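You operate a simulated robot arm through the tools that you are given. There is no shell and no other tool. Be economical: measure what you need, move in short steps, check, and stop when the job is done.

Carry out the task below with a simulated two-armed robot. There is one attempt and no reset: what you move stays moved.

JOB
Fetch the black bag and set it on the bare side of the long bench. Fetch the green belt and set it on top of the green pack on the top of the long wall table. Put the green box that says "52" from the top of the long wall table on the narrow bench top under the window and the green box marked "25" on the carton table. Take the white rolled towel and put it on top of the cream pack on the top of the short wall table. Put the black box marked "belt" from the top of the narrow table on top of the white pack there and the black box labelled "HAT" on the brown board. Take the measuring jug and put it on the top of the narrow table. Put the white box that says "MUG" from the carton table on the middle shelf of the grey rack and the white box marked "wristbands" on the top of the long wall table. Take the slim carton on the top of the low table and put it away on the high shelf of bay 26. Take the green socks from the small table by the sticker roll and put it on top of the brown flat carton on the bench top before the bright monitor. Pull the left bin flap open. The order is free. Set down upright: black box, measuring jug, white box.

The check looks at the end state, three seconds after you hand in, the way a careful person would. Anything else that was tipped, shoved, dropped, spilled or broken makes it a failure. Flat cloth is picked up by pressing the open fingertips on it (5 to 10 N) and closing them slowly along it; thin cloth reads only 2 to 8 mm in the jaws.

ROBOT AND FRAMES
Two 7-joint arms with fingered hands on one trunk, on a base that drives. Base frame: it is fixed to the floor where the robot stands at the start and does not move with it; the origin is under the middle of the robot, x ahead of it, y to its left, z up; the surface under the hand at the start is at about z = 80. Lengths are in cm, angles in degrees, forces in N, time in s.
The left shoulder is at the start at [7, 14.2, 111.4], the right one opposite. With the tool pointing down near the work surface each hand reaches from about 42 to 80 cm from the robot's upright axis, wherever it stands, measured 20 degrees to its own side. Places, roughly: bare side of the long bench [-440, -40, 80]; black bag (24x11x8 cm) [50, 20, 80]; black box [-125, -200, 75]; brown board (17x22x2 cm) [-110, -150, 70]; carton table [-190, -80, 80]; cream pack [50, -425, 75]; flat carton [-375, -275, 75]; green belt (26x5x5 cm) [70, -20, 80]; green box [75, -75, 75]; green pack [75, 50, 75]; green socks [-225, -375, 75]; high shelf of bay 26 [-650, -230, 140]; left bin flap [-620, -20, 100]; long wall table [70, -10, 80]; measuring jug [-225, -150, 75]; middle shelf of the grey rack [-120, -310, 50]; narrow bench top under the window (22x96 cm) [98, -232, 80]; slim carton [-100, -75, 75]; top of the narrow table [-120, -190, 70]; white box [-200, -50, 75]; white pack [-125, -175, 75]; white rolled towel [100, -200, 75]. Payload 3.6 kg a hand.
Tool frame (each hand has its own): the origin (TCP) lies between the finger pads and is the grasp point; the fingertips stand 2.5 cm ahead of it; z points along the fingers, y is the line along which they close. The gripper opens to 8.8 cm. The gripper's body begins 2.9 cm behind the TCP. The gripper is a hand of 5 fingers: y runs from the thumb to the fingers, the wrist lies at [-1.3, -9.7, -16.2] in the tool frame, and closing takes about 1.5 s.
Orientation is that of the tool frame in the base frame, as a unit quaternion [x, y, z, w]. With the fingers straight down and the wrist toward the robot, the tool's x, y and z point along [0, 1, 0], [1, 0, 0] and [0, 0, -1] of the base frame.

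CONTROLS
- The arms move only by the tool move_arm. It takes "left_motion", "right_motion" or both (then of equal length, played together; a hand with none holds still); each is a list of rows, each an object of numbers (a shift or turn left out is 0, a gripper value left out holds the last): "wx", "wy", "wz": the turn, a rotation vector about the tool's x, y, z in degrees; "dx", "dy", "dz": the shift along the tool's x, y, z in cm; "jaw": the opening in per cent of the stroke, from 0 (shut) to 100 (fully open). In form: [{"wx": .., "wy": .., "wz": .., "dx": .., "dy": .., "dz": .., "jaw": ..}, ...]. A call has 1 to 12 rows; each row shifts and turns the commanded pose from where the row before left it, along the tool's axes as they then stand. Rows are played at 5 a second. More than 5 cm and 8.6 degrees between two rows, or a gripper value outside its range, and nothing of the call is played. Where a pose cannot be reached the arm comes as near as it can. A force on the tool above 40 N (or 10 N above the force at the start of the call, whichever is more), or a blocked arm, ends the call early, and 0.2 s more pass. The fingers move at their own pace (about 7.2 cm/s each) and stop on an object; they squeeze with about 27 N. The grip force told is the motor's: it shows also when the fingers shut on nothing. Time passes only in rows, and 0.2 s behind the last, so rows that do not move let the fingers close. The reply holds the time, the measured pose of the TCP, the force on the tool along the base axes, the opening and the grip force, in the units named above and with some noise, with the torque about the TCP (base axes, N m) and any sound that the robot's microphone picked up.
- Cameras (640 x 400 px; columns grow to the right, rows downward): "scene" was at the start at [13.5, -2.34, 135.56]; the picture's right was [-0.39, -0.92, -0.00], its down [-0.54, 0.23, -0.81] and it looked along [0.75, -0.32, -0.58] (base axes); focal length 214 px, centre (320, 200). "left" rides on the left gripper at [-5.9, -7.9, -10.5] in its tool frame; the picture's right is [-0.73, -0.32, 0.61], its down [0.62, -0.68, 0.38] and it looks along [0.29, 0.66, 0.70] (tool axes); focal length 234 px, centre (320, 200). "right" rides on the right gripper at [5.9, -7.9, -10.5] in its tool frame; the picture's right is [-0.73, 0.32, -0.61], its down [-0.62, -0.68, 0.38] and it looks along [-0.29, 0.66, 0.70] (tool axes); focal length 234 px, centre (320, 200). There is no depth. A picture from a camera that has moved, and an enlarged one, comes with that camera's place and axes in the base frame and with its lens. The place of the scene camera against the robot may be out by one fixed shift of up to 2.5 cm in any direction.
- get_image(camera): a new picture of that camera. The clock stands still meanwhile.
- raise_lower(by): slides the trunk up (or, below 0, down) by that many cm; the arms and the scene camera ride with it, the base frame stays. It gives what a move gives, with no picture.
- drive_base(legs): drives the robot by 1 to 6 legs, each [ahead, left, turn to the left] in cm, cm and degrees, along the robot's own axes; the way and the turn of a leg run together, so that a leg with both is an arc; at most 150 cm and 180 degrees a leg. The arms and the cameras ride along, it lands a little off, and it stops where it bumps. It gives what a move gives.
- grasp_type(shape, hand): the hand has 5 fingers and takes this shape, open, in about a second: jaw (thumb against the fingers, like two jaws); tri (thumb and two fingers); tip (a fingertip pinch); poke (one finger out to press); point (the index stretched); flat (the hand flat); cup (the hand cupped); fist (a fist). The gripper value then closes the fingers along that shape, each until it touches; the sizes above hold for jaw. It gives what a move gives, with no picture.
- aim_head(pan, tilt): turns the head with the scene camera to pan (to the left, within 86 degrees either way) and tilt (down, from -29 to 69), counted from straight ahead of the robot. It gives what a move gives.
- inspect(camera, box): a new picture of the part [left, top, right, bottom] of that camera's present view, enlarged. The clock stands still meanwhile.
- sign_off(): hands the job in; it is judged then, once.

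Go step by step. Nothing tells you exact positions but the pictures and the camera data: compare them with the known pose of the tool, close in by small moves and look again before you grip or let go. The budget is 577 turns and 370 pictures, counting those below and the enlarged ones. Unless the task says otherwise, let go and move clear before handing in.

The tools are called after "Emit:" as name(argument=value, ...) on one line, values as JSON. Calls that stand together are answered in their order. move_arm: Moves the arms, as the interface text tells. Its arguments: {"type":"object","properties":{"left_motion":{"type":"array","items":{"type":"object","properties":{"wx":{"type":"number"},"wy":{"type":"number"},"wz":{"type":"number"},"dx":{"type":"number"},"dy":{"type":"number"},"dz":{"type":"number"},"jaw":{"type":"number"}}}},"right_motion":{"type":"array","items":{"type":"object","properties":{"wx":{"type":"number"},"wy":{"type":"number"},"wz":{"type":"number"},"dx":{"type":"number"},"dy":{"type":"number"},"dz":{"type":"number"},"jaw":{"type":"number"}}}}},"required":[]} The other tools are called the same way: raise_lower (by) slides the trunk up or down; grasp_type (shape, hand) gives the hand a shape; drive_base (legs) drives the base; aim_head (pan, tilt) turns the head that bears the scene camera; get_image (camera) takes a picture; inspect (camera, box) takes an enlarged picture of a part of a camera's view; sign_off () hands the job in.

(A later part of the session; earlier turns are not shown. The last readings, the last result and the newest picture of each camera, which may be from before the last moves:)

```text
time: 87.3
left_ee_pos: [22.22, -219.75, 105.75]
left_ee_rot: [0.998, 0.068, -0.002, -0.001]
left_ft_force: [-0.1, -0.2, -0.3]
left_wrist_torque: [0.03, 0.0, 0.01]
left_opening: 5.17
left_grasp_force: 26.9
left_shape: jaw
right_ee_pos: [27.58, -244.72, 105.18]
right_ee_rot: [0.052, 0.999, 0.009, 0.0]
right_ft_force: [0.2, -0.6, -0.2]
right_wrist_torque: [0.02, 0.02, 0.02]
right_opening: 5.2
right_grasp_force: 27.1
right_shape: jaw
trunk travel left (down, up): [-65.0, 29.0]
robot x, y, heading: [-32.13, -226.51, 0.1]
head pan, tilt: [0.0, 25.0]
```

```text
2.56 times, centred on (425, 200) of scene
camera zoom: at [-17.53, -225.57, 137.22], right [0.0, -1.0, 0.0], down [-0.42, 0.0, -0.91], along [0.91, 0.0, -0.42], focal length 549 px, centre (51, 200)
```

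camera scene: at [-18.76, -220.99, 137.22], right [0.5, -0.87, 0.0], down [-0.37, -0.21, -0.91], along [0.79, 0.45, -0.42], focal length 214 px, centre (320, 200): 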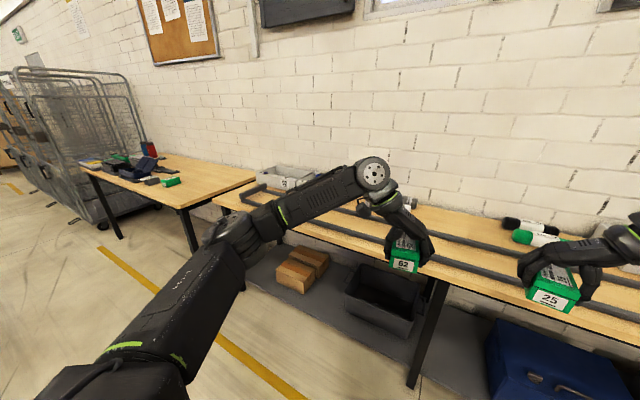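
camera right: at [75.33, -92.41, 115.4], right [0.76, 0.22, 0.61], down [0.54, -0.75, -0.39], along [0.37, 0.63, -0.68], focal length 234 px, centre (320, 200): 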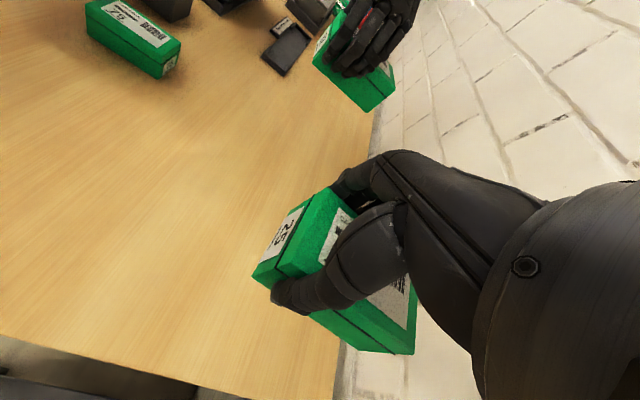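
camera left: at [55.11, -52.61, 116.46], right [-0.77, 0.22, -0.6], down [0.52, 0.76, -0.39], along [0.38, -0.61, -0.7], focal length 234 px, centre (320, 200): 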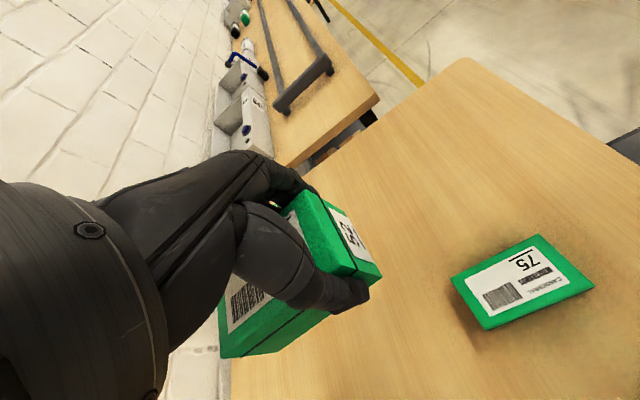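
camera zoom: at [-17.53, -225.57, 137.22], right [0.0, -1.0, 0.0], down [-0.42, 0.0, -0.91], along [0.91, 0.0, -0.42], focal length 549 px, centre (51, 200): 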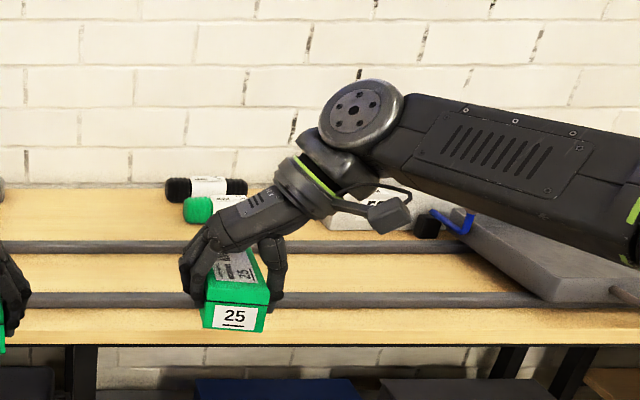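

The free part of the bench back is between the white rolls and the black/green rolls, x≈85–110, y≈-210 to -235. I drive in.

Emit:
drive_base(legs=[[60, 0, 0]])

Emit:
get_image(camera="left")

Emit:
aim_head(pan=5, tilt=40)

Emit:
get_image(camera="scene")

```text
time: 90.7
left_ee_pos: [82.17, -219.89, 105.91]
left_ee_rot: [0.998, 0.069, -0.001, -0.001]
left_ft_force: [0.1, -0.4, -0.1]
left_wrist_torque: [0.02, 0.0, 0.01]
left_opening: 5.18
left_grasp_force: 27.1
left_shape: jaw
right_ee_pos: [87.52, -244.94, 105.18]
right_ee_rot: [0.054, 0.999, 0.008, 0.001]
right_ft_force: [0.4, -0.2, -1.2]
right_wrist_torque: [0.01, 0.04, 0.01]
right_opening: 5.22
right_grasp_force: 27.1
right_shape: jaw
trunk travel left (down, up): [-65.0, 29.0]
robot x, y, heading: [27.9, -227.01, -0.3]
head pan, tilt: [0.0, 25.0]
```

```text
310 pictures are left
camera left: at [75.3, -212.82, 116.4], right [-0.77, 0.22, -0.6], down [0.52, 0.76, -0.39], along [0.37, -0.61, -0.7], focal length 234 px, centre (320, 200)
```

left: 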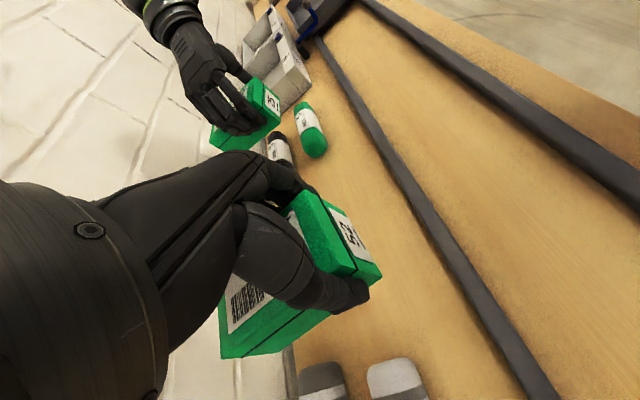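

```text
time: 91.5
left_ee_pos: [82.16, -219.79, 106.0]
left_ee_rot: [0.998, 0.068, -0.001, -0.001]
left_ft_force: [0.4, -0.2, -0.7]
left_wrist_torque: [-0.02, -0.01, 0.02]
left_opening: 5.19
left_grasp_force: 27.5
left_shape: jaw
right_ee_pos: [87.55, -244.72, 105.12]
right_ee_rot: [0.054, 0.999, 0.008, 0.001]
right_ft_force: [0.9, 0.2, -0.9]
right_wrist_torque: [0.02, 0.0, -0.02]
right_opening: 5.22
right_grasp_force: 27.2
right_shape: jaw
trunk travel left (down, up): [-65.0, 29.0]
robot x, y, heading: [28.0, -226.95, -0.1]
head pan, tilt: [5.0, 40.0]
```

```text
309 pictures are left
camera scene: at [41.73, -224.99, 134.9], right [0.08, -1.0, 0.0], down [-0.64, -0.05, -0.77], along [0.76, 0.06, -0.64], focal length 214 px, centre (320, 200)
```

scene: 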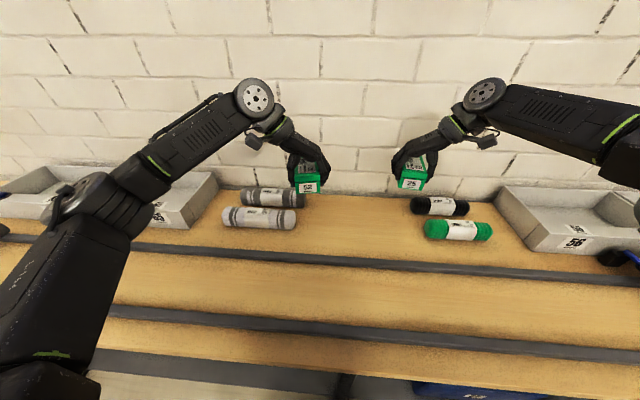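

Left pair: grey (back) and white (front) rolls; right pair: black and green. I'll set box 52 between, near [98,-230]. Drive a bit nearer.

Emit:
drive_base(legs=[[6, -9, 0]])

Emit:
move_arm(left_motion=[{"dx": 3}, {"dx": 3.5}, {"dx": 2}, {"dz": 4}, {"dz": 4}])

Emit:
get_image(camera="scene")

```text
time: 92.5
left_ee_pos: [83.28, -221.58, 105.96]
left_ee_rot: [0.996, 0.088, -0.002, -0.002]
left_ft_force: [-0.3, -0.7, 0.2]
left_wrist_torque: [0.02, 0.04, -0.02]
left_opening: 5.18
left_grasp_force: 26.2
left_shape: jaw
right_ee_pos: [89.58, -246.44, 105.0]
right_ee_rot: [0.034, 0.999, 0.008, 0.0]
right_ft_force: [-0.4, -0.8, -1.1]
right_wrist_torque: [0.0, 0.03, -0.01]
right_opening: 5.21
right_grasp_force: 26.8
right_shape: jaw
trunk travel left (down, up): [-65.0, 29.0]
robot x, y, heading: [28.88, -230.56, 2.2]
head pan, tilt: [5.0, 40.0]
stopped in leg 1: the robot was blocked; the commanded pose is now the measured one
```

```text
time: 93.7
left_ee_pos: [91.5, -219.92, 97.82]
left_ee_rot: [0.996, 0.09, -0.002, 0.0]
left_ft_force: [-0.7, -0.8, -0.8]
left_wrist_torque: [-0.01, -0.01, 0.01]
left_opening: 5.18
left_grasp_force: 26.8
left_shape: jaw
right_ee_pos: [89.5, -246.16, 105.2]
right_ee_rot: [0.034, 0.999, 0.008, 0.001]
right_ft_force: [-0.6, 0.2, -0.2]
right_wrist_torque: [0.03, 0.01, -0.01]
right_opening: 5.24
right_grasp_force: 27.1
right_shape: jaw
trunk travel left (down, up): [-65.0, 29.0]
robot x, y, heading: [28.97, -230.83, 2.1]
head pan, tilt: [5.0, 40.0]
```

```text
308 pictures are left
camera scene: at [42.94, -228.15, 134.89], right [0.12, -0.99, 0.0], down [-0.64, -0.08, -0.77], along [0.76, 0.09, -0.64], focal length 214 px, centre (320, 200)
```

scene: 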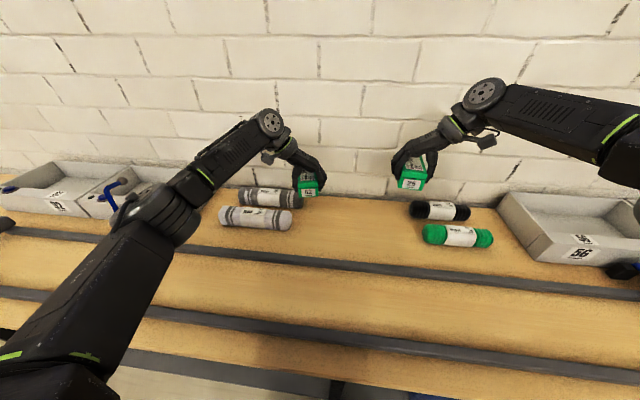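

The base bumped the bench foot; I back 2 cm, straighten, and shift right.

Emit:
drive_base(legs=[[-2, 0, -2], [0, -9, 0]])

Emit:
move_arm(left_motion=[{"dx": 3}, {"dx": 2}])

Emit:
get_image(camera="left")

```text
time: 95.2
left_ee_pos: [89.75, -231.06, 97.89]
left_ee_rot: [0.997, 0.072, -0.001, -0.001]
left_ft_force: [0.6, 0.8, -0.5]
left_wrist_torque: [0.01, 0.01, -0.02]
left_opening: 5.14
left_grasp_force: 26.8
left_shape: jaw
right_ee_pos: [86.77, -257.24, 105.3]
right_ee_rot: [0.051, 0.999, 0.01, 0.0]
right_ft_force: [0.6, 0.1, -0.8]
right_wrist_torque: [-0.02, 0.01, 0.0]
right_opening: 5.21
right_grasp_force: 27.1
right_shape: jaw
trunk travel left (down, up): [-65.0, 29.0]
robot x, y, heading: [26.96, -239.86, 0.0]
head pan, tilt: [5.0, 40.0]
```

```text
time: 95.8
left_ee_pos: [93.66, -230.53, 98.04]
left_ee_rot: [0.998, 0.071, -0.001, -0.001]
left_ft_force: [-0.2, -0.7, 0.4]
left_wrist_torque: [0.0, 0.02, 0.0]
left_opening: 5.16
left_grasp_force: 27.2
left_shape: jaw
left hand out of reach, approached as far as the arm can: row 2
right_ee_pos: [86.78, -257.36, 105.05]
right_ee_rot: [0.05, 0.999, 0.009, 0.001]
right_ft_force: [0.0, -0.9, -0.1]
right_wrist_torque: [0.0, 0.0, 0.02]
right_opening: 5.23
right_grasp_force: 27.3
right_shape: jaw
trunk travel left (down, up): [-65.0, 29.0]
robot x, y, heading: [27.09, -239.47, -0.1]
head pan, tilt: [5.0, 40.0]
```

```text
307 pictures are left
camera left: at [86.79, -223.59, 108.41], right [-0.77, 0.22, -0.6], down [0.52, 0.76, -0.38], along [0.38, -0.61, -0.7], focal length 234 px, centre (320, 200)
```

left: 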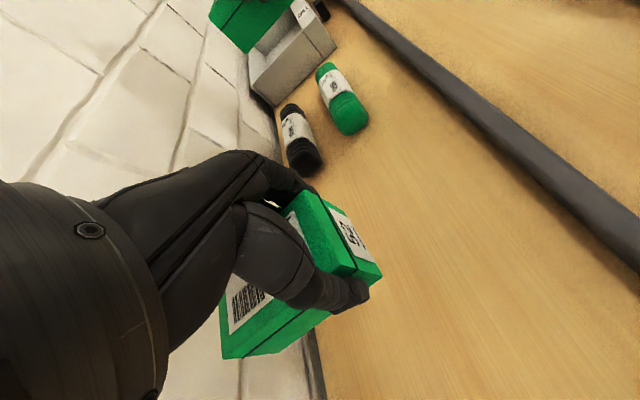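

Emit:
raise_lower(by=-7)

Emit:
move_arm(left_motion=[{"dz": 3}, {"dz": 2}, {"dz": 1}])

Emit:
get_image(camera="scene")

```text
time: 96.9
left_ee_pos: [93.7, -230.42, 90.89]
left_ee_rot: [0.997, 0.071, -0.001, -0.001]
left_ft_force: [-0.4, 0.1, 0.1]
left_wrist_torque: [0.06, 0.0, -0.01]
left_opening: 5.14
left_grasp_force: 27.1
left_shape: jaw
right_ee_pos: [86.88, -257.21, 98.21]
right_ee_rot: [0.051, 0.999, 0.008, 0.001]
right_ft_force: [-0.2, 0.4, -0.7]
right_wrist_torque: [0.01, -0.06, 0.05]
right_opening: 5.22
right_grasp_force: 26.9
right_shape: jaw
trunk travel left (down, up): [-58.0, 36.0]
robot x, y, heading: [26.96, -239.38, 0.0]
head pan, tilt: [5.0, 40.0]
```

```text
time: 97.7
left_ee_pos: [93.72, -230.52, 84.86]
left_ee_rot: [0.997, 0.071, -0.002, -0.001]
left_ft_force: [-0.8, -0.5, -1.3]
left_wrist_torque: [-0.04, 0.04, -0.02]
left_opening: 5.14
left_grasp_force: 27.1
left_shape: jaw
right_ee_pos: [86.84, -257.37, 98.25]
right_ee_rot: [0.05, 0.999, 0.008, 0.001]
right_ft_force: [0.4, -0.6, -0.8]
right_wrist_torque: [0.01, 0.02, 0.0]
right_opening: 5.24
right_grasp_force: 27.3
right_shape: jaw
trunk travel left (down, up): [-58.0, 36.0]
robot x, y, heading: [27.13, -239.32, 0.2]
head pan, tilt: [5.0, 40.0]
```

```text
306 pictures are left
camera scene: at [40.98, -237.63, 127.89], right [0.09, -1.0, 0.0], down [-0.64, -0.06, -0.77], along [0.76, 0.07, -0.64], focal length 214 px, centre (320, 200)
```

scene: 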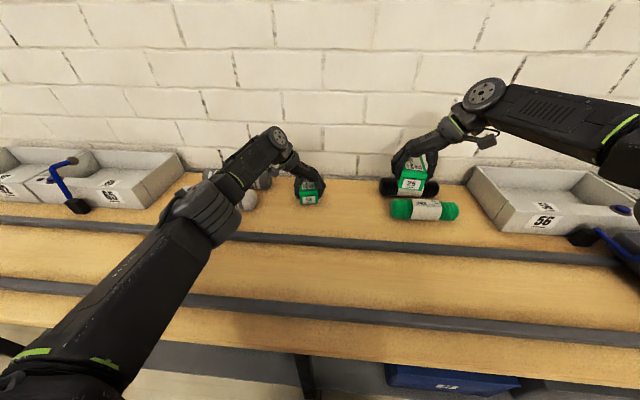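

Emit:
move_arm(left_motion=[{"dz": 0.5}, {"dz": 0.3}, {"dz": 0.3}])

```text
time: 98.5
left_ee_pos: [93.78, -230.57, 83.92]
left_ee_rot: [0.997, 0.072, -0.001, -0.001]
left_ft_force: [1.9, -0.5, 4.5]
left_wrist_torque: [0.05, -0.12, -0.01]
left_opening: 5.13
left_grasp_force: 27.7
left_shape: jaw
right_ee_pos: [86.75, -257.43, 98.28]
right_ee_rot: [0.051, 0.999, 0.009, 0.002]
right_ft_force: [0.1, 0.0, -0.4]
right_wrist_torque: [-0.02, 0.01, 0.02]
right_opening: 5.23
right_grasp_force: 26.9
right_shape: jaw
trunk travel left (down, up): [-58.0, 36.0]
robot x, y, heading: [27.46, -239.09, -0.0]
head pan, tilt: [5.0, 40.0]
```

Contact; release and rise, then view the rolls.

Emit:
move_arm(left_motion=[{"jaw": 40}, {"jaw": 80}, {"jaw": 100}, {"jaw": 100}, {"dz": -3}, {"dz": -4}, {"dz": -4}, {"dz": -4}, {"dz": -4}])

Emit:
raise_lower(by=7)

Emit:
get_image(camera="scene")

Emit:
get_image(camera="left")

```text
time: 100.5
left_ee_pos: [91.84, -230.61, 102.34]
left_ee_rot: [0.997, 0.072, 0.001, 0.0]
left_ft_force: [-0.1, 0.7, 0.7]
left_wrist_torque: [0.01, -0.04, 0.01]
left_opening: 8.8
left_grasp_force: 0.0
left_shape: jaw
left hand out of reach, approached as far as the arm can: row 8, 9
right_ee_pos: [86.7, -257.29, 98.15]
right_ee_rot: [0.051, 0.999, 0.007, 0.002]
right_ft_force: [-1.1, -0.7, 0.7]
right_wrist_torque: [0.0, 0.02, 0.04]
right_opening: 5.23
right_grasp_force: 27.3
right_shape: jaw
trunk travel left (down, up): [-58.0, 36.0]
robot x, y, heading: [27.39, -239.69, 0.2]
head pan, tilt: [5.0, 40.0]
```

```text
time: 101.5
left_ee_pos: [91.89, -230.61, 109.22]
left_ee_rot: [0.997, 0.073, 0.0, 0.0]
left_ft_force: [0.6, -0.1, 0.1]
left_wrist_torque: [-0.01, 0.01, -0.01]
left_opening: 8.78
left_grasp_force: 0.1
left_shape: jaw
right_ee_pos: [86.83, -257.28, 105.22]
right_ee_rot: [0.051, 0.999, 0.008, 0.0]
right_ft_force: [-0.1, 0.3, -0.7]
right_wrist_torque: [0.01, 0.05, -0.02]
right_opening: 5.23
right_grasp_force: 27.0
right_shape: jaw
trunk travel left (down, up): [-65.0, 29.0]
robot x, y, heading: [26.89, -239.3, 0.1]
head pan, tilt: [5.0, 40.0]
```

```text
305 pictures are left
camera scene: at [40.96, -237.64, 134.89], right [0.09, -1.0, 0.0], down [-0.64, -0.06, -0.77], along [0.76, 0.07, -0.64], focal length 214 px, centre (320, 200)
```

scene: 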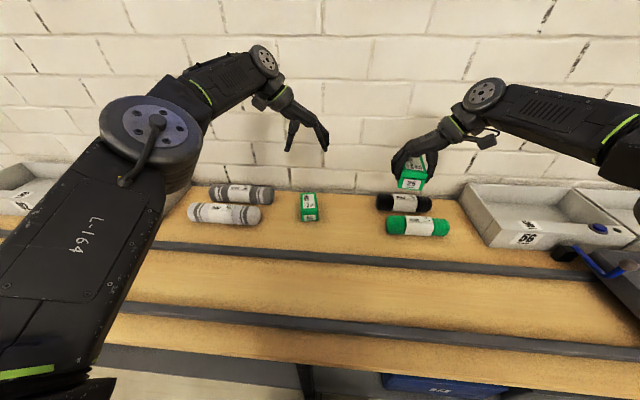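

```text
304 pictures are left
camera left: at [84.94, -223.6, 119.57], right [-0.77, 0.21, -0.61], down [0.52, 0.76, -0.38], along [0.38, -0.61, -0.7], focal length 234 px, centre (320, 200)
```

left: 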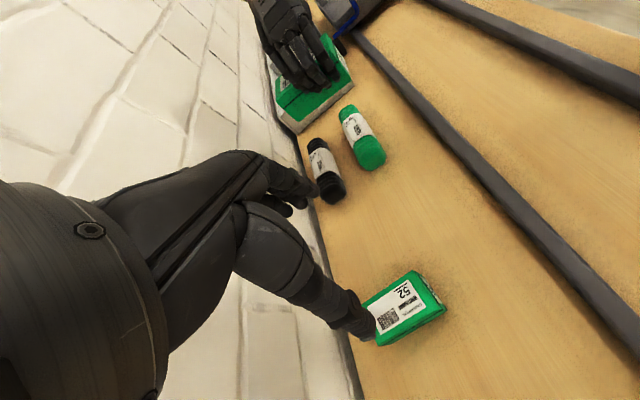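

Box 52 is set. Now inspect the white rolls.

Emit:
inspect(camera="scene", box=[180, 170, 330, 240])

Emit:
move_arm(left_motion=[{"dx": -4}, {"dx": -4}, {"dx": -4}, {"wz": -8}, {"wz": -8}, {"wz": -8}, {"wz": -8}, {"wz": -8}, {"wz": -8}, {"wz": -8}, {"wz": -8}, {"wz": -8}])

Emit:
drive_base(legs=[[0, 19, 0]])

Emit:
get_image(camera="left")

```text
4.27 times, centred on (255, 205) of scene
camera zoom: at [40.96, -237.64, 134.89], right [0.09, -1.0, 0.0], down [-0.64, -0.06, -0.77], along [0.76, 0.07, -0.64], focal length 915 px, centre (597, 179)
```

zoom: 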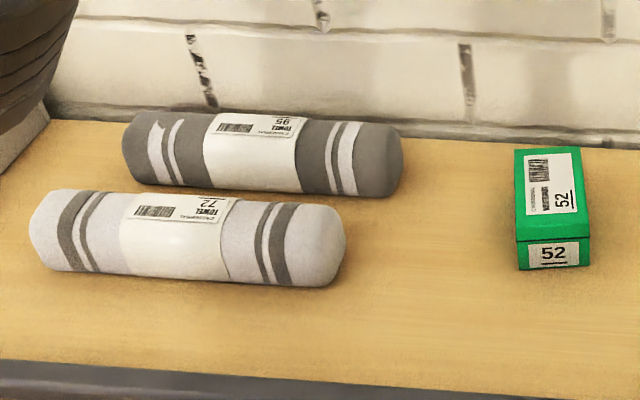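

```text
time: 104.2
left_ee_pos: [79.97, -232.43, 109.16]
left_ee_rot: [0.764, 0.645, 0.0, -0.001]
left_ft_force: [0.2, 0.2, -0.2]
left_wrist_torque: [0.0, -0.03, 0.05]
left_opening: 8.8
left_grasp_force: 0.1
left_shape: jaw
right_ee_pos: [86.82, -257.38, 105.11]
right_ee_rot: [0.052, 0.999, 0.008, 0.001]
right_ft_force: [-0.2, 0.1, -1.2]
right_wrist_torque: [0.0, 0.06, -0.01]
right_opening: 5.21
right_grasp_force: 26.9
right_shape: jaw
trunk travel left (down, up): [-65.0, 29.0]
robot x, y, heading: [26.99, -239.32, 0.1]
head pan, tilt: [5.0, 40.0]
```

```text
time: 105.7
left_ee_pos: [80.06, -213.36, 109.23]
left_ee_rot: [0.765, 0.644, 0.0, 0.0]
left_ft_force: [-0.2, -0.5, -0.4]
left_wrist_torque: [-0.02, -0.02, 0.02]
left_opening: 8.79
left_grasp_force: 0.0
left_shape: jaw
right_ee_pos: [86.77, -238.49, 105.1]
right_ee_rot: [0.051, 0.999, 0.008, 0.0]
right_ft_force: [0.0, 0.6, -1.1]
right_wrist_torque: [-0.04, 0.04, 0.02]
right_opening: 5.22
right_grasp_force: 27.1
right_shape: jaw
trunk travel left (down, up): [-65.0, 29.0]
robot x, y, heading: [26.84, -220.8, -0.1]
head pan, tilt: [5.0, 40.0]
```

```text
302 pictures are left
camera left: at [71.2, -217.89, 119.59], right [-0.44, -0.66, -0.61], down [-0.57, 0.73, -0.38], along [0.7, 0.18, -0.7], focal length 234 px, centre (320, 200)
```

left: 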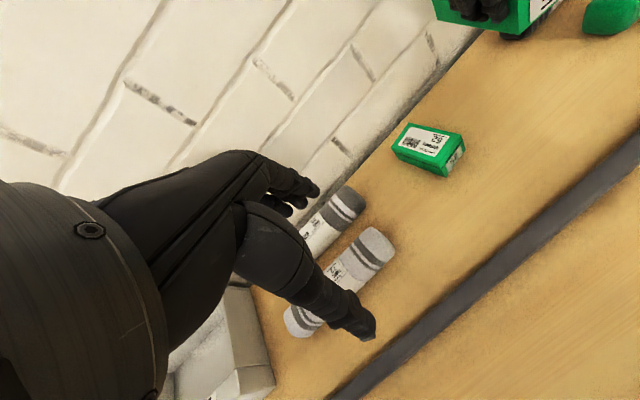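

The front roll (72) is the white towel, centre ≈[90.7,-201.5]. I move over it.

Emit:
move_arm(left_motion=[{"wz": -7}, {"wz": -7}, {"dx": 4}, {"dx": 4}, {"dx": 3.1}, {"dy": 4}, {"dy": 4}, {"dy": 3.5}, {"dz": 4}, {"dz": 4}, {"dz": 4}])

Emit:
get_image(camera="left")

Emit:
inspect(camera="scene", box=[180, 140, 360, 260])

```text
time: 108.1
left_ee_pos: [90.76, -201.47, 97.02]
left_ee_rot: [0.68, 0.733, 0.0, 0.0]
left_ft_force: [1.0, -0.6, 0.0]
left_wrist_torque: [-0.03, 0.02, 0.05]
left_opening: 8.77
left_grasp_force: 0.1
left_shape: jaw
right_ee_pos: [86.84, -238.38, 105.19]
right_ee_rot: [0.052, 0.999, 0.008, 0.001]
right_ft_force: [-0.5, -0.1, -0.9]
right_wrist_torque: [0.01, 0.0, 0.03]
right_opening: 5.2
right_grasp_force: 27.2
right_shape: jaw
trunk travel left (down, up): [-65.0, 29.0]
robot x, y, heading: [27.15, -220.6, 0.1]
head pan, tilt: [5.0, 40.0]
```

```text
301 pictures are left
camera left: at [83.25, -207.94, 107.48], right [-0.27, -0.75, -0.61], down [-0.73, 0.57, -0.38], along [0.63, 0.34, -0.7], focal length 234 px, centre (320, 200)
```

left: 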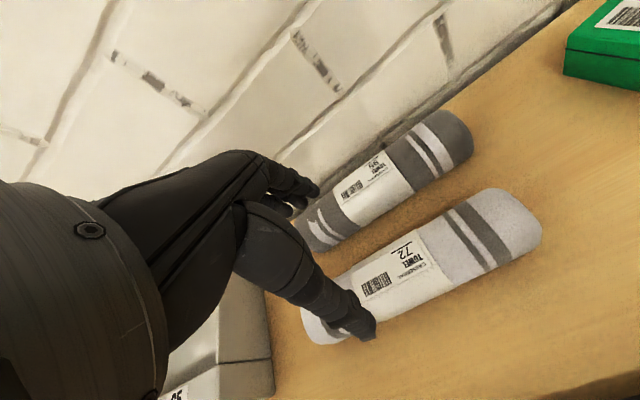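

```text
3.33 times, centred on (270, 200) of scene
camera zoom: at [41.0, -218.71, 134.89], right [0.09, -1.0, 0.0], down [-0.64, -0.06, -0.77], along [0.76, 0.07, -0.64], focal length 715 px, centre (487, 200)
```

zoom: 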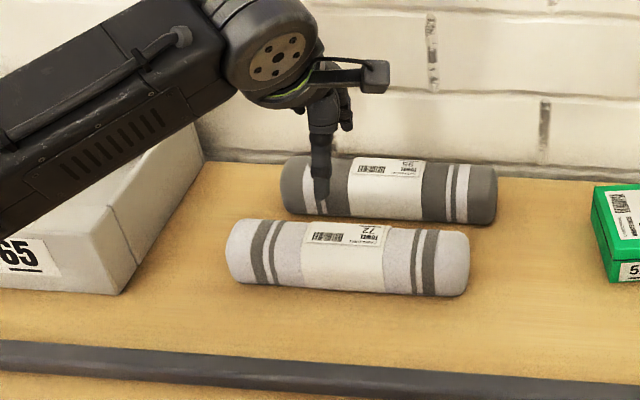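

Emit:
move_arm(left_motion=[{"dy": -0.5}, {"dz": 4}, {"dz": 4}, {"dz": 3}])

Emit:
get_image(camera="left")

```text
time: 109.1
left_ee_pos: [90.05, -201.43, 86.18]
left_ee_rot: [0.68, 0.733, -0.001, 0.0]
left_ft_force: [0.4, 0.4, -0.3]
left_wrist_torque: [0.02, 0.03, -0.04]
left_opening: 8.8
left_grasp_force: 0.0
left_shape: jaw
right_ee_pos: [86.95, -238.42, 105.17]
right_ee_rot: [0.052, 0.999, 0.008, 0.001]
right_ft_force: [-0.2, 0.0, -0.1]
right_wrist_torque: [-0.02, 0.02, -0.02]
right_opening: 5.21
right_grasp_force: 27.5
right_shape: jaw
trunk travel left (down, up): [-65.0, 29.0]
robot x, y, heading: [27.13, -220.63, -0.2]
head pan, tilt: [5.0, 40.0]
```

```text
299 pictures are left
camera left: at [82.69, -207.83, 96.58], right [-0.27, -0.75, -0.61], down [-0.73, 0.57, -0.38], along [0.63, 0.34, -0.7], focal length 234 px, centre (320, 200)
```

left: 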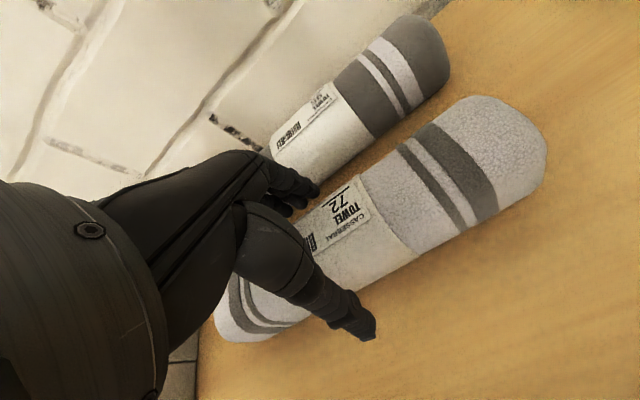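

Fingers straddle the towel. Lower a bit and close.

Emit:
move_arm(left_motion=[{"dz": 2.2}, {"jaw": 0}, {"jaw": 0}, {"jaw": 0}, {"jaw": 0}, {"jaw": 0}, {"jaw": 0}, {"dz": -2}, {"dz": -4}, {"dz": -4}, {"dz": -4}, {"dz": -4}])

Emit:
get_image(camera="left")

```text
time: 111.7
left_ee_pos: [90.1, -201.5, 102.02]
left_ee_rot: [0.68, 0.733, -0.001, 0.0]
left_ft_force: [-0.3, -0.1, -0.8]
left_wrist_torque: [0.0, 0.01, 0.0]
left_opening: 5.79
left_grasp_force: 27.2
left_shape: jaw
right_ee_pos: [86.76, -238.42, 105.21]
right_ee_rot: [0.052, 0.999, 0.009, 0.001]
right_ft_force: [0.2, 0.3, -0.6]
right_wrist_torque: [0.02, 0.03, 0.0]
right_opening: 5.23
right_grasp_force: 26.7
right_shape: jaw
trunk travel left (down, up): [-65.0, 29.0]
robot x, y, heading: [26.87, -220.43, 0.1]
head pan, tilt: [5.0, 40.0]
```

```text
298 pictures are left
camera left: at [82.57, -208.01, 112.43], right [-0.27, -0.75, -0.61], down [-0.73, 0.57, -0.38], along [0.63, 0.34, -0.7], focal length 234 px, centre (320, 200)
```

left: 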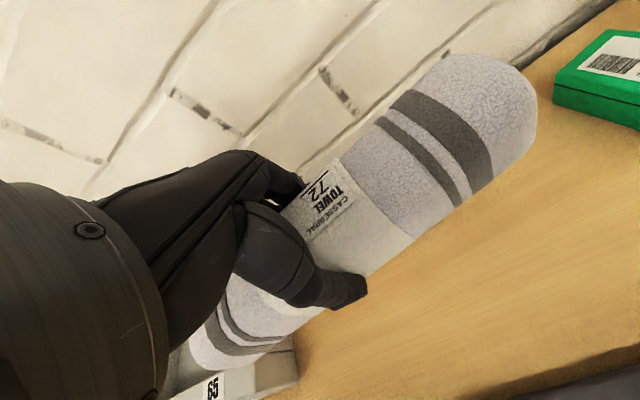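

Towel held. I back out and look toward the short wall table.

Emit:
drive_base(legs=[[-60, 0, 0], [0, -100, 0]])

Emit:
aim_head(pan=-50, tilt=20)

Emit:
get_image(camera="scene")

Emit:
aim_head(pan=-80, tilt=20)

Emit:
get_image(camera="scene")

```text
time: 119.9
left_ee_pos: [30.19, -300.81, 101.95]
left_ee_rot: [0.676, 0.737, -0.001, 0.0]
left_ft_force: [0.3, 0.6, -1.9]
left_wrist_torque: [-0.01, -0.04, 0.02]
left_opening: 5.79
left_grasp_force: 26.8
left_shape: jaw
right_ee_pos: [27.15, -337.83, 105.19]
right_ee_rot: [0.046, 0.999, 0.008, 0.001]
right_ft_force: [-0.2, -0.2, -0.5]
right_wrist_torque: [-0.02, 0.03, -0.01]
right_opening: 5.2
right_grasp_force: 27.2
right_shape: jaw
trunk travel left (down, up): [-65.0, 29.0]
robot x, y, heading: [-32.64, -321.06, 0.6]
head pan, tilt: [5.0, 40.0]
```

```text
time: 121.1
left_ee_pos: [30.13, -300.95, 102.0]
left_ee_rot: [0.676, 0.737, -0.001, -0.001]
left_ft_force: [-0.4, 0.0, -1.2]
left_wrist_torque: [-0.03, -0.03, 0.01]
left_opening: 5.76
left_grasp_force: 27.2
left_shape: jaw
right_ee_pos: [27.09, -337.75, 105.23]
right_ee_rot: [0.047, 0.999, 0.008, 0.0]
right_ft_force: [-0.8, 0.3, -1.5]
right_wrist_torque: [-0.01, 0.01, -0.01]
right_opening: 5.2
right_grasp_force: 26.9
right_shape: jaw
trunk travel left (down, up): [-65.0, 29.0]
robot x, y, heading: [-32.54, -320.85, 0.5]
head pan, tilt: [-50.0, 20.0]
```

```text
297 pictures are left
camera scene: at [-21.33, -326.48, 138.03], right [-0.76, -0.65, 0.0], down [-0.22, 0.26, -0.94], along [0.61, -0.71, -0.34], focal length 214 px, centre (320, 200)
```

scene: 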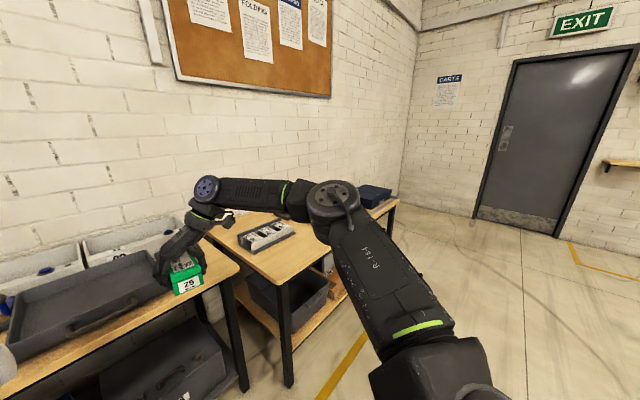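

```text
time: 122.1
left_ee_pos: [30.08, -300.93, 101.94]
left_ee_rot: [0.676, 0.737, -0.001, 0.0]
left_ft_force: [0.6, 0.0, -1.7]
left_wrist_torque: [0.0, -0.01, -0.02]
left_opening: 5.78
left_grasp_force: 27.0
left_shape: jaw
right_ee_pos: [27.19, -337.78, 105.17]
right_ee_rot: [0.045, 0.999, 0.008, 0.001]
right_ft_force: [-0.1, -0.4, 0.3]
right_wrist_torque: [-0.01, 0.04, -0.03]
right_opening: 5.22
right_grasp_force: 27.1
right_shape: jaw
trunk travel left (down, up): [-65.0, 29.0]
robot x, y, heading: [-32.93, -320.32, 0.9]
head pan, tilt: [-80.0, 20.0]
```

```text
296 pictures are left
camera scene: at [-25.68, -328.56, 138.03], right [-0.98, -0.18, 0.0], down [-0.06, 0.34, -0.94], along [0.17, -0.92, -0.34], focal length 214 px, centre (320, 200)
```

scene: 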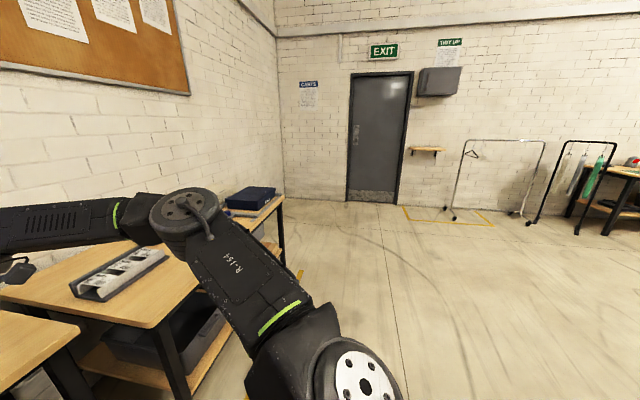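

Emit:
drive_base(legs=[[0, -95, 0]])

Emit:
aim_head(pan=0, tilt=35)

Emit:
get_image(camera="scene")

```text
time: 127.1
left_ee_pos: [30.95, -397.09, 101.9]
left_ee_rot: [0.678, 0.735, 0.0, 0.0]
left_ft_force: [-0.4, -0.2, -0.8]
left_wrist_torque: [0.04, -0.02, 0.02]
left_opening: 5.76
left_grasp_force: 26.8
left_shape: jaw
right_ee_pos: [27.93, -433.91, 105.17]
right_ee_rot: [0.048, 0.999, 0.008, 0.001]
right_ft_force: [-0.7, -0.9, -0.7]
right_wrist_torque: [0.03, 0.03, 0.03]
right_opening: 5.21
right_grasp_force: 27.3
right_shape: jaw
trunk travel left (down, up): [-65.0, 29.0]
robot x, y, heading: [-32.14, -416.29, 0.4]
head pan, tilt: [-80.0, 20.0]
```

```text
time: 128.6
left_ee_pos: [30.94, -397.07, 101.98]
left_ee_rot: [0.677, 0.736, -0.001, -0.001]
left_ft_force: [0.5, -0.5, -1.4]
left_wrist_torque: [0.04, 0.03, 0.02]
left_opening: 5.8
left_grasp_force: 26.9
left_shape: jaw
right_ee_pos: [27.94, -433.86, 105.07]
right_ee_rot: [0.047, 0.999, 0.007, 0.001]
right_ft_force: [0.3, -0.5, -0.2]
right_wrist_torque: [-0.02, 0.02, 0.03]
right_opening: 5.21
right_grasp_force: 27.2
right_shape: jaw
trunk travel left (down, up): [-65.0, 29.0]
robot x, y, heading: [-32.04, -416.32, 0.3]
head pan, tilt: [0.0, 35.0]
```

```text
295 pictures are left
camera scene: at [-17.73, -415.32, 135.64], right [0.01, -1.0, 0.0], down [-0.57, 0.0, -0.82], along [0.82, 0.01, -0.57], focal length 214 px, centre (320, 200)
```

scene: 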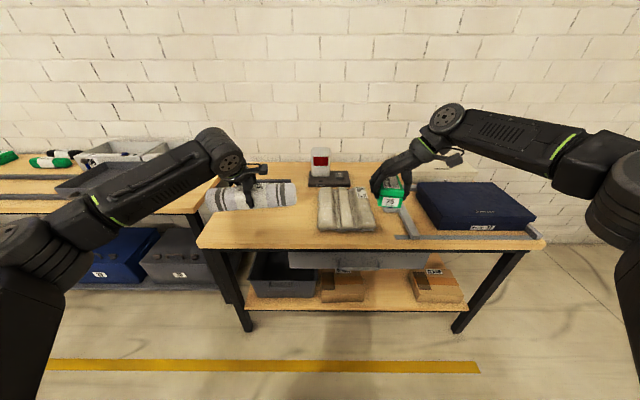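

The cream pack is at about [50,-424]. I drive so the towel comes over it.

Emit:
drive_base(legs=[[16, -16, -0.3]])

Emit:
move_arm(left_motion=[{"dx": -4}, {"dx": -4}, {"dx": -3, "dy": 2}])

Emit:
get_image(camera="left")

Emit:
get_image(camera="scene")

```text
time: 130.3
left_ee_pos: [47.02, -413.09, 101.91]
left_ee_rot: [0.678, 0.735, 0.0, 0.001]
left_ft_force: [0.4, 0.6, -1.3]
left_wrist_torque: [0.03, 0.01, 0.03]
left_opening: 5.78
left_grasp_force: 27.3
left_shape: jaw
right_ee_pos: [43.98, -449.98, 105.06]
right_ee_rot: [0.049, 0.999, 0.008, 0.001]
right_ft_force: [0.1, -0.3, -0.5]
right_wrist_torque: [0.02, 0.0, 0.0]
right_opening: 5.21
right_grasp_force: 27.1
right_shape: jaw
trunk travel left (down, up): [-65.0, 29.0]
robot x, y, heading: [-16.12, -432.68, 0.5]
head pan, tilt: [0.0, 35.0]
```

```text
time: 131.1
left_ee_pos: [49.94, -424.08, 101.82]
left_ee_rot: [0.679, 0.735, 0.0, -0.001]
left_ft_force: [-0.9, -0.4, -2.1]
left_wrist_torque: [0.02, 0.0, 0.01]
left_opening: 5.78
left_grasp_force: 27.0
left_shape: jaw
right_ee_pos: [44.15, -450.01, 105.14]
right_ee_rot: [0.049, 0.999, 0.009, 0.0]
right_ft_force: [0.5, -0.2, -0.6]
right_wrist_torque: [0.01, 0.04, -0.03]
right_opening: 5.21
right_grasp_force: 26.4
right_shape: jaw
trunk travel left (down, up): [-65.0, 29.0]
robot x, y, heading: [-16.22, -432.36, 0.3]
head pan, tilt: [0.0, 35.0]
```

```text
294 pictures are left
camera left: at [42.56, -430.62, 112.2], right [-0.26, -0.75, -0.61], down [-0.73, 0.57, -0.38], along [0.63, 0.34, -0.7], focal length 234 px, centre (320, 200)
```

left: 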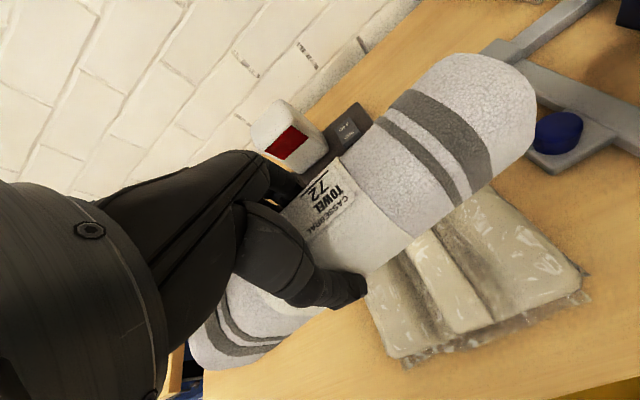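

```text
293 pictures are left
camera scene: at [-1.54, -431.39, 135.63], right [0.01, -1.0, 0.0], down [-0.57, 0.0, -0.82], along [0.82, 0.0, -0.57], focal length 214 px, centre (320, 200)
```

scene: 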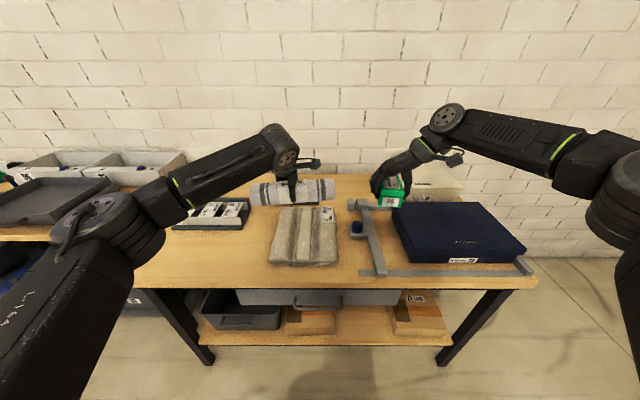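

To keep the roll from rolling I turn it 90° so it lies along the pack's valleys.

Emit:
move_arm(left_motion=[{"dz": -4, "wz": 7}, {"wz": 8}, {"wz": 8}, {"wz": 8}, {"wz": 8}, {"wz": 8}, {"wz": 8}, {"wz": 8}, {"wz": 8}, {"wz": 8}, {"wz": 8}, {"wz": 7}])

Emit:
drive_base(legs=[[7, -1, -0.4]])

Emit:
get_image(camera="left")

Emit:
inspect(camera="scene", box=[220, 130, 400, 290])

```text
time: 133.7
left_ee_pos: [48.39, -424.29, 104.91]
left_ee_rot: [1.0, 0.005, 0.002, 0.001]
left_ft_force: [0.5, 1.1, -1.6]
left_wrist_torque: [-0.03, 0.0, -0.01]
left_opening: 5.72
left_grasp_force: 27.4
left_shape: jaw
left hand out of reach, approached as far as the arm can: row 11, 12
right_ee_pos: [43.94, -449.91, 105.18]
right_ee_rot: [0.05, 0.999, 0.008, 0.0]
right_ft_force: [-0.2, -0.4, 0.1]
right_wrist_torque: [-0.01, 0.05, 0.02]
right_opening: 5.2
right_grasp_force: 27.1
right_shape: jaw
trunk travel left (down, up): [-65.0, 29.0]
robot x, y, heading: [-15.75, -432.29, 0.2]
head pan, tilt: [0.0, 35.0]
```

```text
time: 134.8
left_ee_pos: [55.31, -425.78, 104.96]
left_ee_rot: [1.0, 0.003, 0.001, 0.0]
left_ft_force: [-0.6, -0.3, -1.7]
left_wrist_torque: [-0.01, 0.01, -0.06]
left_opening: 5.74
left_grasp_force: 26.8
left_shape: jaw
right_ee_pos: [50.62, -451.4, 105.01]
right_ee_rot: [0.053, 0.999, 0.007, 0.0]
right_ft_force: [-0.1, 0.3, -0.8]
right_wrist_torque: [-0.01, 0.07, 0.02]
right_opening: 5.2
right_grasp_force: 26.3
right_shape: jaw
trunk travel left (down, up): [-65.0, 29.0]
robot x, y, heading: [-9.05, -433.33, -0.1]
head pan, tilt: [0.0, 35.0]
```

```text
292 pictures are left
camera left: at [49.34, -417.89, 115.33], right [-0.73, 0.32, -0.61], down [0.62, 0.68, -0.38], along [0.3, -0.66, -0.69], focal length 234 px, centre (320, 200)
```

left: 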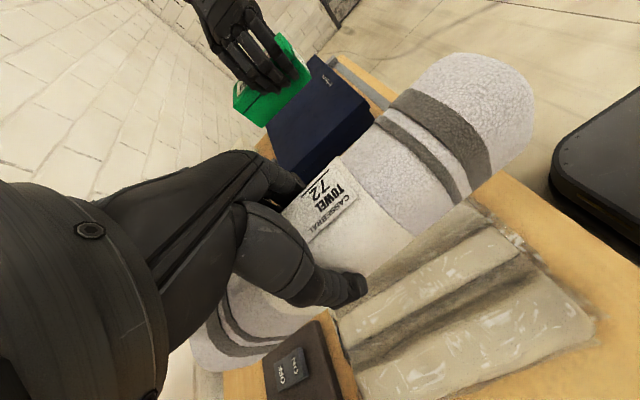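

```text
2.50 times, centred on (310, 210) of scene
camera zoom: at [5.21, -432.33, 135.66], right [0.0, -1.0, 0.0], down [-0.57, 0.0, -0.82], along [0.82, 0.0, -0.57], focal length 536 px, centre (345, 175)
```

zoom: 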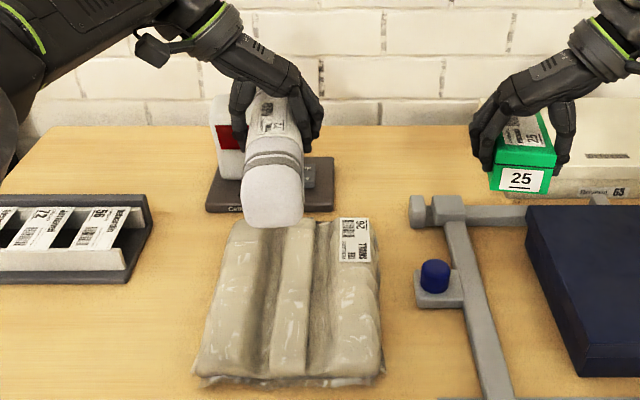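

Emit:
move_arm(left_motion=[{"dx": -1.6, "dy": 3.5}, {"dz": 4}, {"dz": 4}, {"dz": 4}, {"dz": 2}])

Emit:
inspect(camera="scene", box=[220, 130, 400, 290])

```text
time: 135.9
left_ee_pos: [53.93, -429.24, 90.73]
left_ee_rot: [1.0, 0.002, 0.001, 0.0]
left_ft_force: [0.5, 0.8, -1.1]
left_wrist_torque: [0.03, -0.02, 0.0]
left_opening: 5.72
left_grasp_force: 27.2
left_shape: jaw
right_ee_pos: [50.83, -451.4, 105.14]
right_ee_rot: [0.052, 0.999, 0.008, 0.0]
right_ft_force: [-0.2, 0.3, -0.8]
right_wrist_torque: [0.0, 0.02, 0.01]
right_opening: 5.22
right_grasp_force: 26.9
right_shape: jaw
trunk travel left (down, up): [-65.0, 29.0]
robot x, y, heading: [-8.66, -433.52, -0.2]
head pan, tilt: [0.0, 35.0]
```

```text
2.50 times, centred on (310, 210) of scene
camera zoom: at [5.34, -432.32, 135.64], right [0.0, -1.0, 0.0], down [-0.57, 0.0, -0.82], along [0.82, 0.0, -0.57], focal length 536 px, centre (345, 175)
```

zoom: 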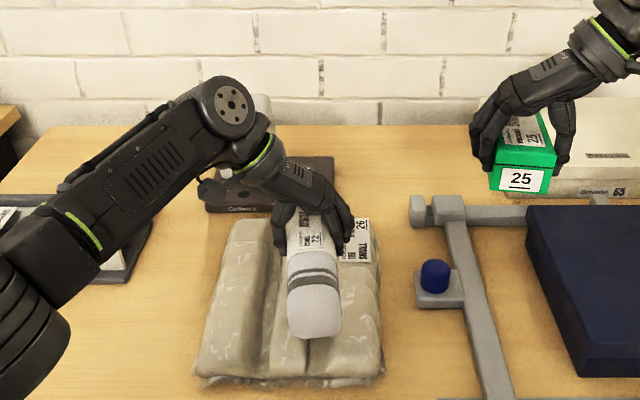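

Emit:
move_arm(left_motion=[{"dz": 1}, {"dz": 0.5}, {"dz": 0.5}, {"dz": 0.4}])

```text
time: 136.9
left_ee_pos: [53.84, -429.38, 88.54]
left_ee_rot: [1.0, 0.003, 0.0, -0.001]
left_ft_force: [-0.2, -0.7, -0.4]
left_wrist_torque: [0.0, -0.02, -0.01]
left_opening: 5.73
left_grasp_force: 26.9
left_shape: jaw
right_ee_pos: [50.78, -451.42, 105.13]
right_ee_rot: [0.052, 0.999, 0.009, 0.001]
right_ft_force: [-0.3, -0.2, -1.3]
right_wrist_torque: [0.01, 0.02, -0.03]
right_opening: 5.22
right_grasp_force: 26.9
right_shape: jaw
trunk travel left (down, up): [-65.0, 29.0]
robot x, y, heading: [-8.95, -433.38, -0.1]
head pan, tilt: [0.0, 35.0]
```

Emit:
move_arm(left_motion=[{"dz": 0.5}, {"dz": 0.4}, {"dz": 0.4}])

```text
time: 137.8
left_ee_pos: [53.86, -429.28, 87.12]
left_ee_rot: [1.0, 0.002, 0.001, 0.0]
left_ft_force: [-0.1, -0.2, -2.1]
left_wrist_torque: [0.0, -0.02, 0.0]
left_opening: 5.72
left_grasp_force: 26.7
left_shape: jaw
right_ee_pos: [50.76, -451.39, 105.21]
right_ee_rot: [0.052, 0.999, 0.008, 0.0]
right_ft_force: [-0.9, 0.4, -0.9]
right_wrist_torque: [-0.03, 0.03, 0.01]
right_opening: 5.22
right_grasp_force: 26.8
right_shape: jaw
trunk travel left (down, up): [-65.0, 29.0]
robot x, y, heading: [-9.06, -433.6, -0.1]
head pan, tilt: [0.0, 35.0]
```

Emit:
move_arm(left_motion=[{"dz": 0.4}, {"dz": 0.4}, {"dz": 0.3}])

Emit:
inspect(camera="scene", box=[220, 130, 400, 290])

```text
time: 138.6
left_ee_pos: [53.82, -429.33, 86.08]
left_ee_rot: [1.0, 0.003, 0.002, 0.0]
left_ft_force: [0.5, -0.2, -2.1]
left_wrist_torque: [-0.02, -0.01, -0.02]
left_opening: 5.73
left_grasp_force: 26.9
left_shape: jaw
right_ee_pos: [50.76, -451.32, 105.19]
right_ee_rot: [0.052, 0.999, 0.008, 0.0]
right_ft_force: [-0.2, 0.0, -0.5]
right_wrist_torque: [-0.01, 0.0, -0.03]
right_opening: 5.23
right_grasp_force: 26.4
right_shape: jaw
trunk travel left (down, up): [-65.0, 29.0]
robot x, y, heading: [-9.18, -433.28, -0.2]
head pan, tilt: [0.0, 35.0]
```

```text
2.50 times, centred on (310, 210) of scene
camera zoom: at [5.27, -432.34, 135.64], right [0.0, -1.0, 0.0], down [-0.57, 0.0, -0.82], along [0.82, 0.0, -0.57], focal length 536 px, centre (345, 175)
```

zoom: 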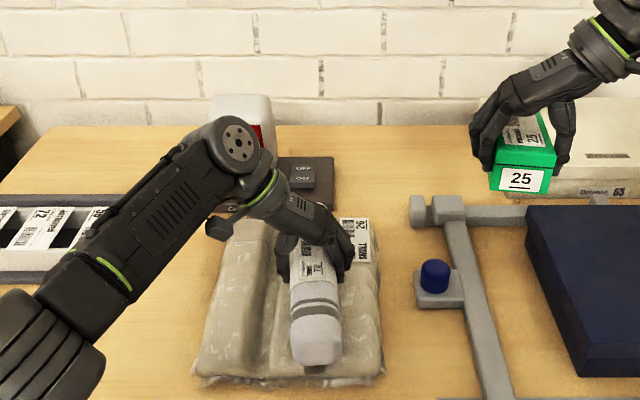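

Emit:
move_arm(left_motion=[{"dz": 0.4}, {"dz": 0.4}, {"dz": 0.3}])

```text
time: 139.3
left_ee_pos: [53.84, -429.39, 84.92]
left_ee_rot: [1.0, 0.002, 0.0, -0.001]
left_ft_force: [0.1, 0.1, -1.6]
left_wrist_torque: [0.0, -0.01, 0.0]
left_opening: 5.73
left_grasp_force: 27.5
left_shape: jaw
right_ee_pos: [50.83, -451.3, 105.18]
right_ee_rot: [0.053, 0.999, 0.008, 0.001]
right_ft_force: [0.0, 0.2, 0.3]
right_wrist_torque: [-0.01, 0.05, 0.0]
right_opening: 5.21
right_grasp_force: 26.5
right_shape: jaw
trunk travel left (down, up): [-65.0, 29.0]
robot x, y, heading: [-8.85, -433.59, 0.1]
head pan, tilt: [0.0, 35.0]
```

Emit:
move_arm(left_motion=[{"dz": 0.5}, {"dz": 0.5}, {"dz": 0.4}])

Emit:
get_image(camera="left")

```text
time: 140.2
left_ee_pos: [53.71, -429.31, 84.01]
left_ee_rot: [1.0, 0.003, 0.006, 0.002]
left_ft_force: [6.2, 0.1, 28.0]
left_wrist_torque: [0.46, -0.03, 0.08]
left_opening: 5.72
left_grasp_force: 27.5
left_shape: jaw
right_ee_pos: [50.44, -451.38, 105.34]
right_ee_rot: [0.052, 0.999, 0.009, 0.002]
right_ft_force: [-0.2, -0.4, -0.4]
right_wrist_torque: [0.02, 0.02, -0.04]
right_opening: 5.18
right_grasp_force: 27.7
right_shape: jaw
trunk travel left (down, up): [-65.0, 29.0]
robot x, y, heading: [-8.9, -433.28, -0.2]
head pan, tilt: [0.0, 35.0]
```

```text
288 pictures are left
camera left: at [47.65, -421.47, 94.41], right [-0.72, 0.32, -0.62], down [0.62, 0.68, -0.38], along [0.3, -0.66, -0.69], focal length 234 px, centre (320, 200)
```

left: 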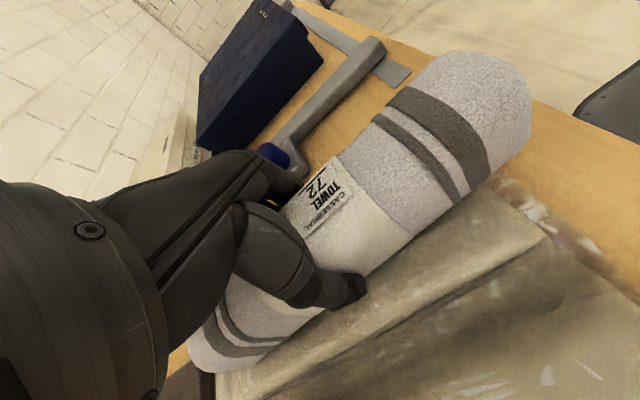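

Contact (28 N); ease up slightly, open, rise.

Emit:
move_arm(left_motion=[{"dz": -0.4}, {"dz": 0}, {"jaw": 30}, {"jaw": 60}, {"jaw": 100}, {"jaw": 100}, {"dz": -3}, {"dz": -4}, {"dz": -4}, {"dz": -4}, {"dz": -4}])

Emit:
inspect(camera="scene", box=[220, 130, 400, 290])

```text
time: 142.6
left_ee_pos: [53.65, -429.37, 103.18]
left_ee_rot: [1.0, 0.002, 0.001, 0.0]
left_ft_force: [1.1, -0.6, -0.3]
left_wrist_torque: [0.04, -0.03, -0.02]
left_opening: 8.78
left_grasp_force: 0.1
left_shape: jaw
right_ee_pos: [50.7, -451.39, 105.2]
right_ee_rot: [0.053, 0.999, 0.009, 0.001]
right_ft_force: [-1.0, -0.4, -0.8]
right_wrist_torque: [0.0, 0.03, -0.05]
right_opening: 5.19
right_grasp_force: 26.8
right_shape: jaw
trunk travel left (down, up): [-65.0, 29.0]
robot x, y, heading: [-8.92, -433.58, -0.1]
head pan, tilt: [0.0, 35.0]
```

```text
2.50 times, centred on (310, 210) of scene
camera zoom: at [5.16, -432.4, 135.65], right [0.0, -1.0, 0.0], down [-0.57, 0.0, -0.82], along [0.82, 0.0, -0.57], focal length 536 px, centre (345, 175)
```

zoom: 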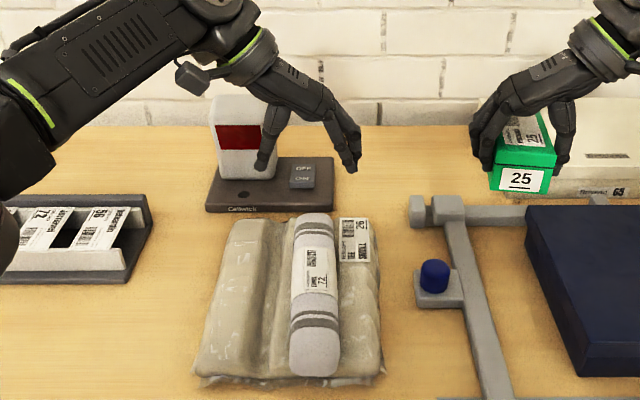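

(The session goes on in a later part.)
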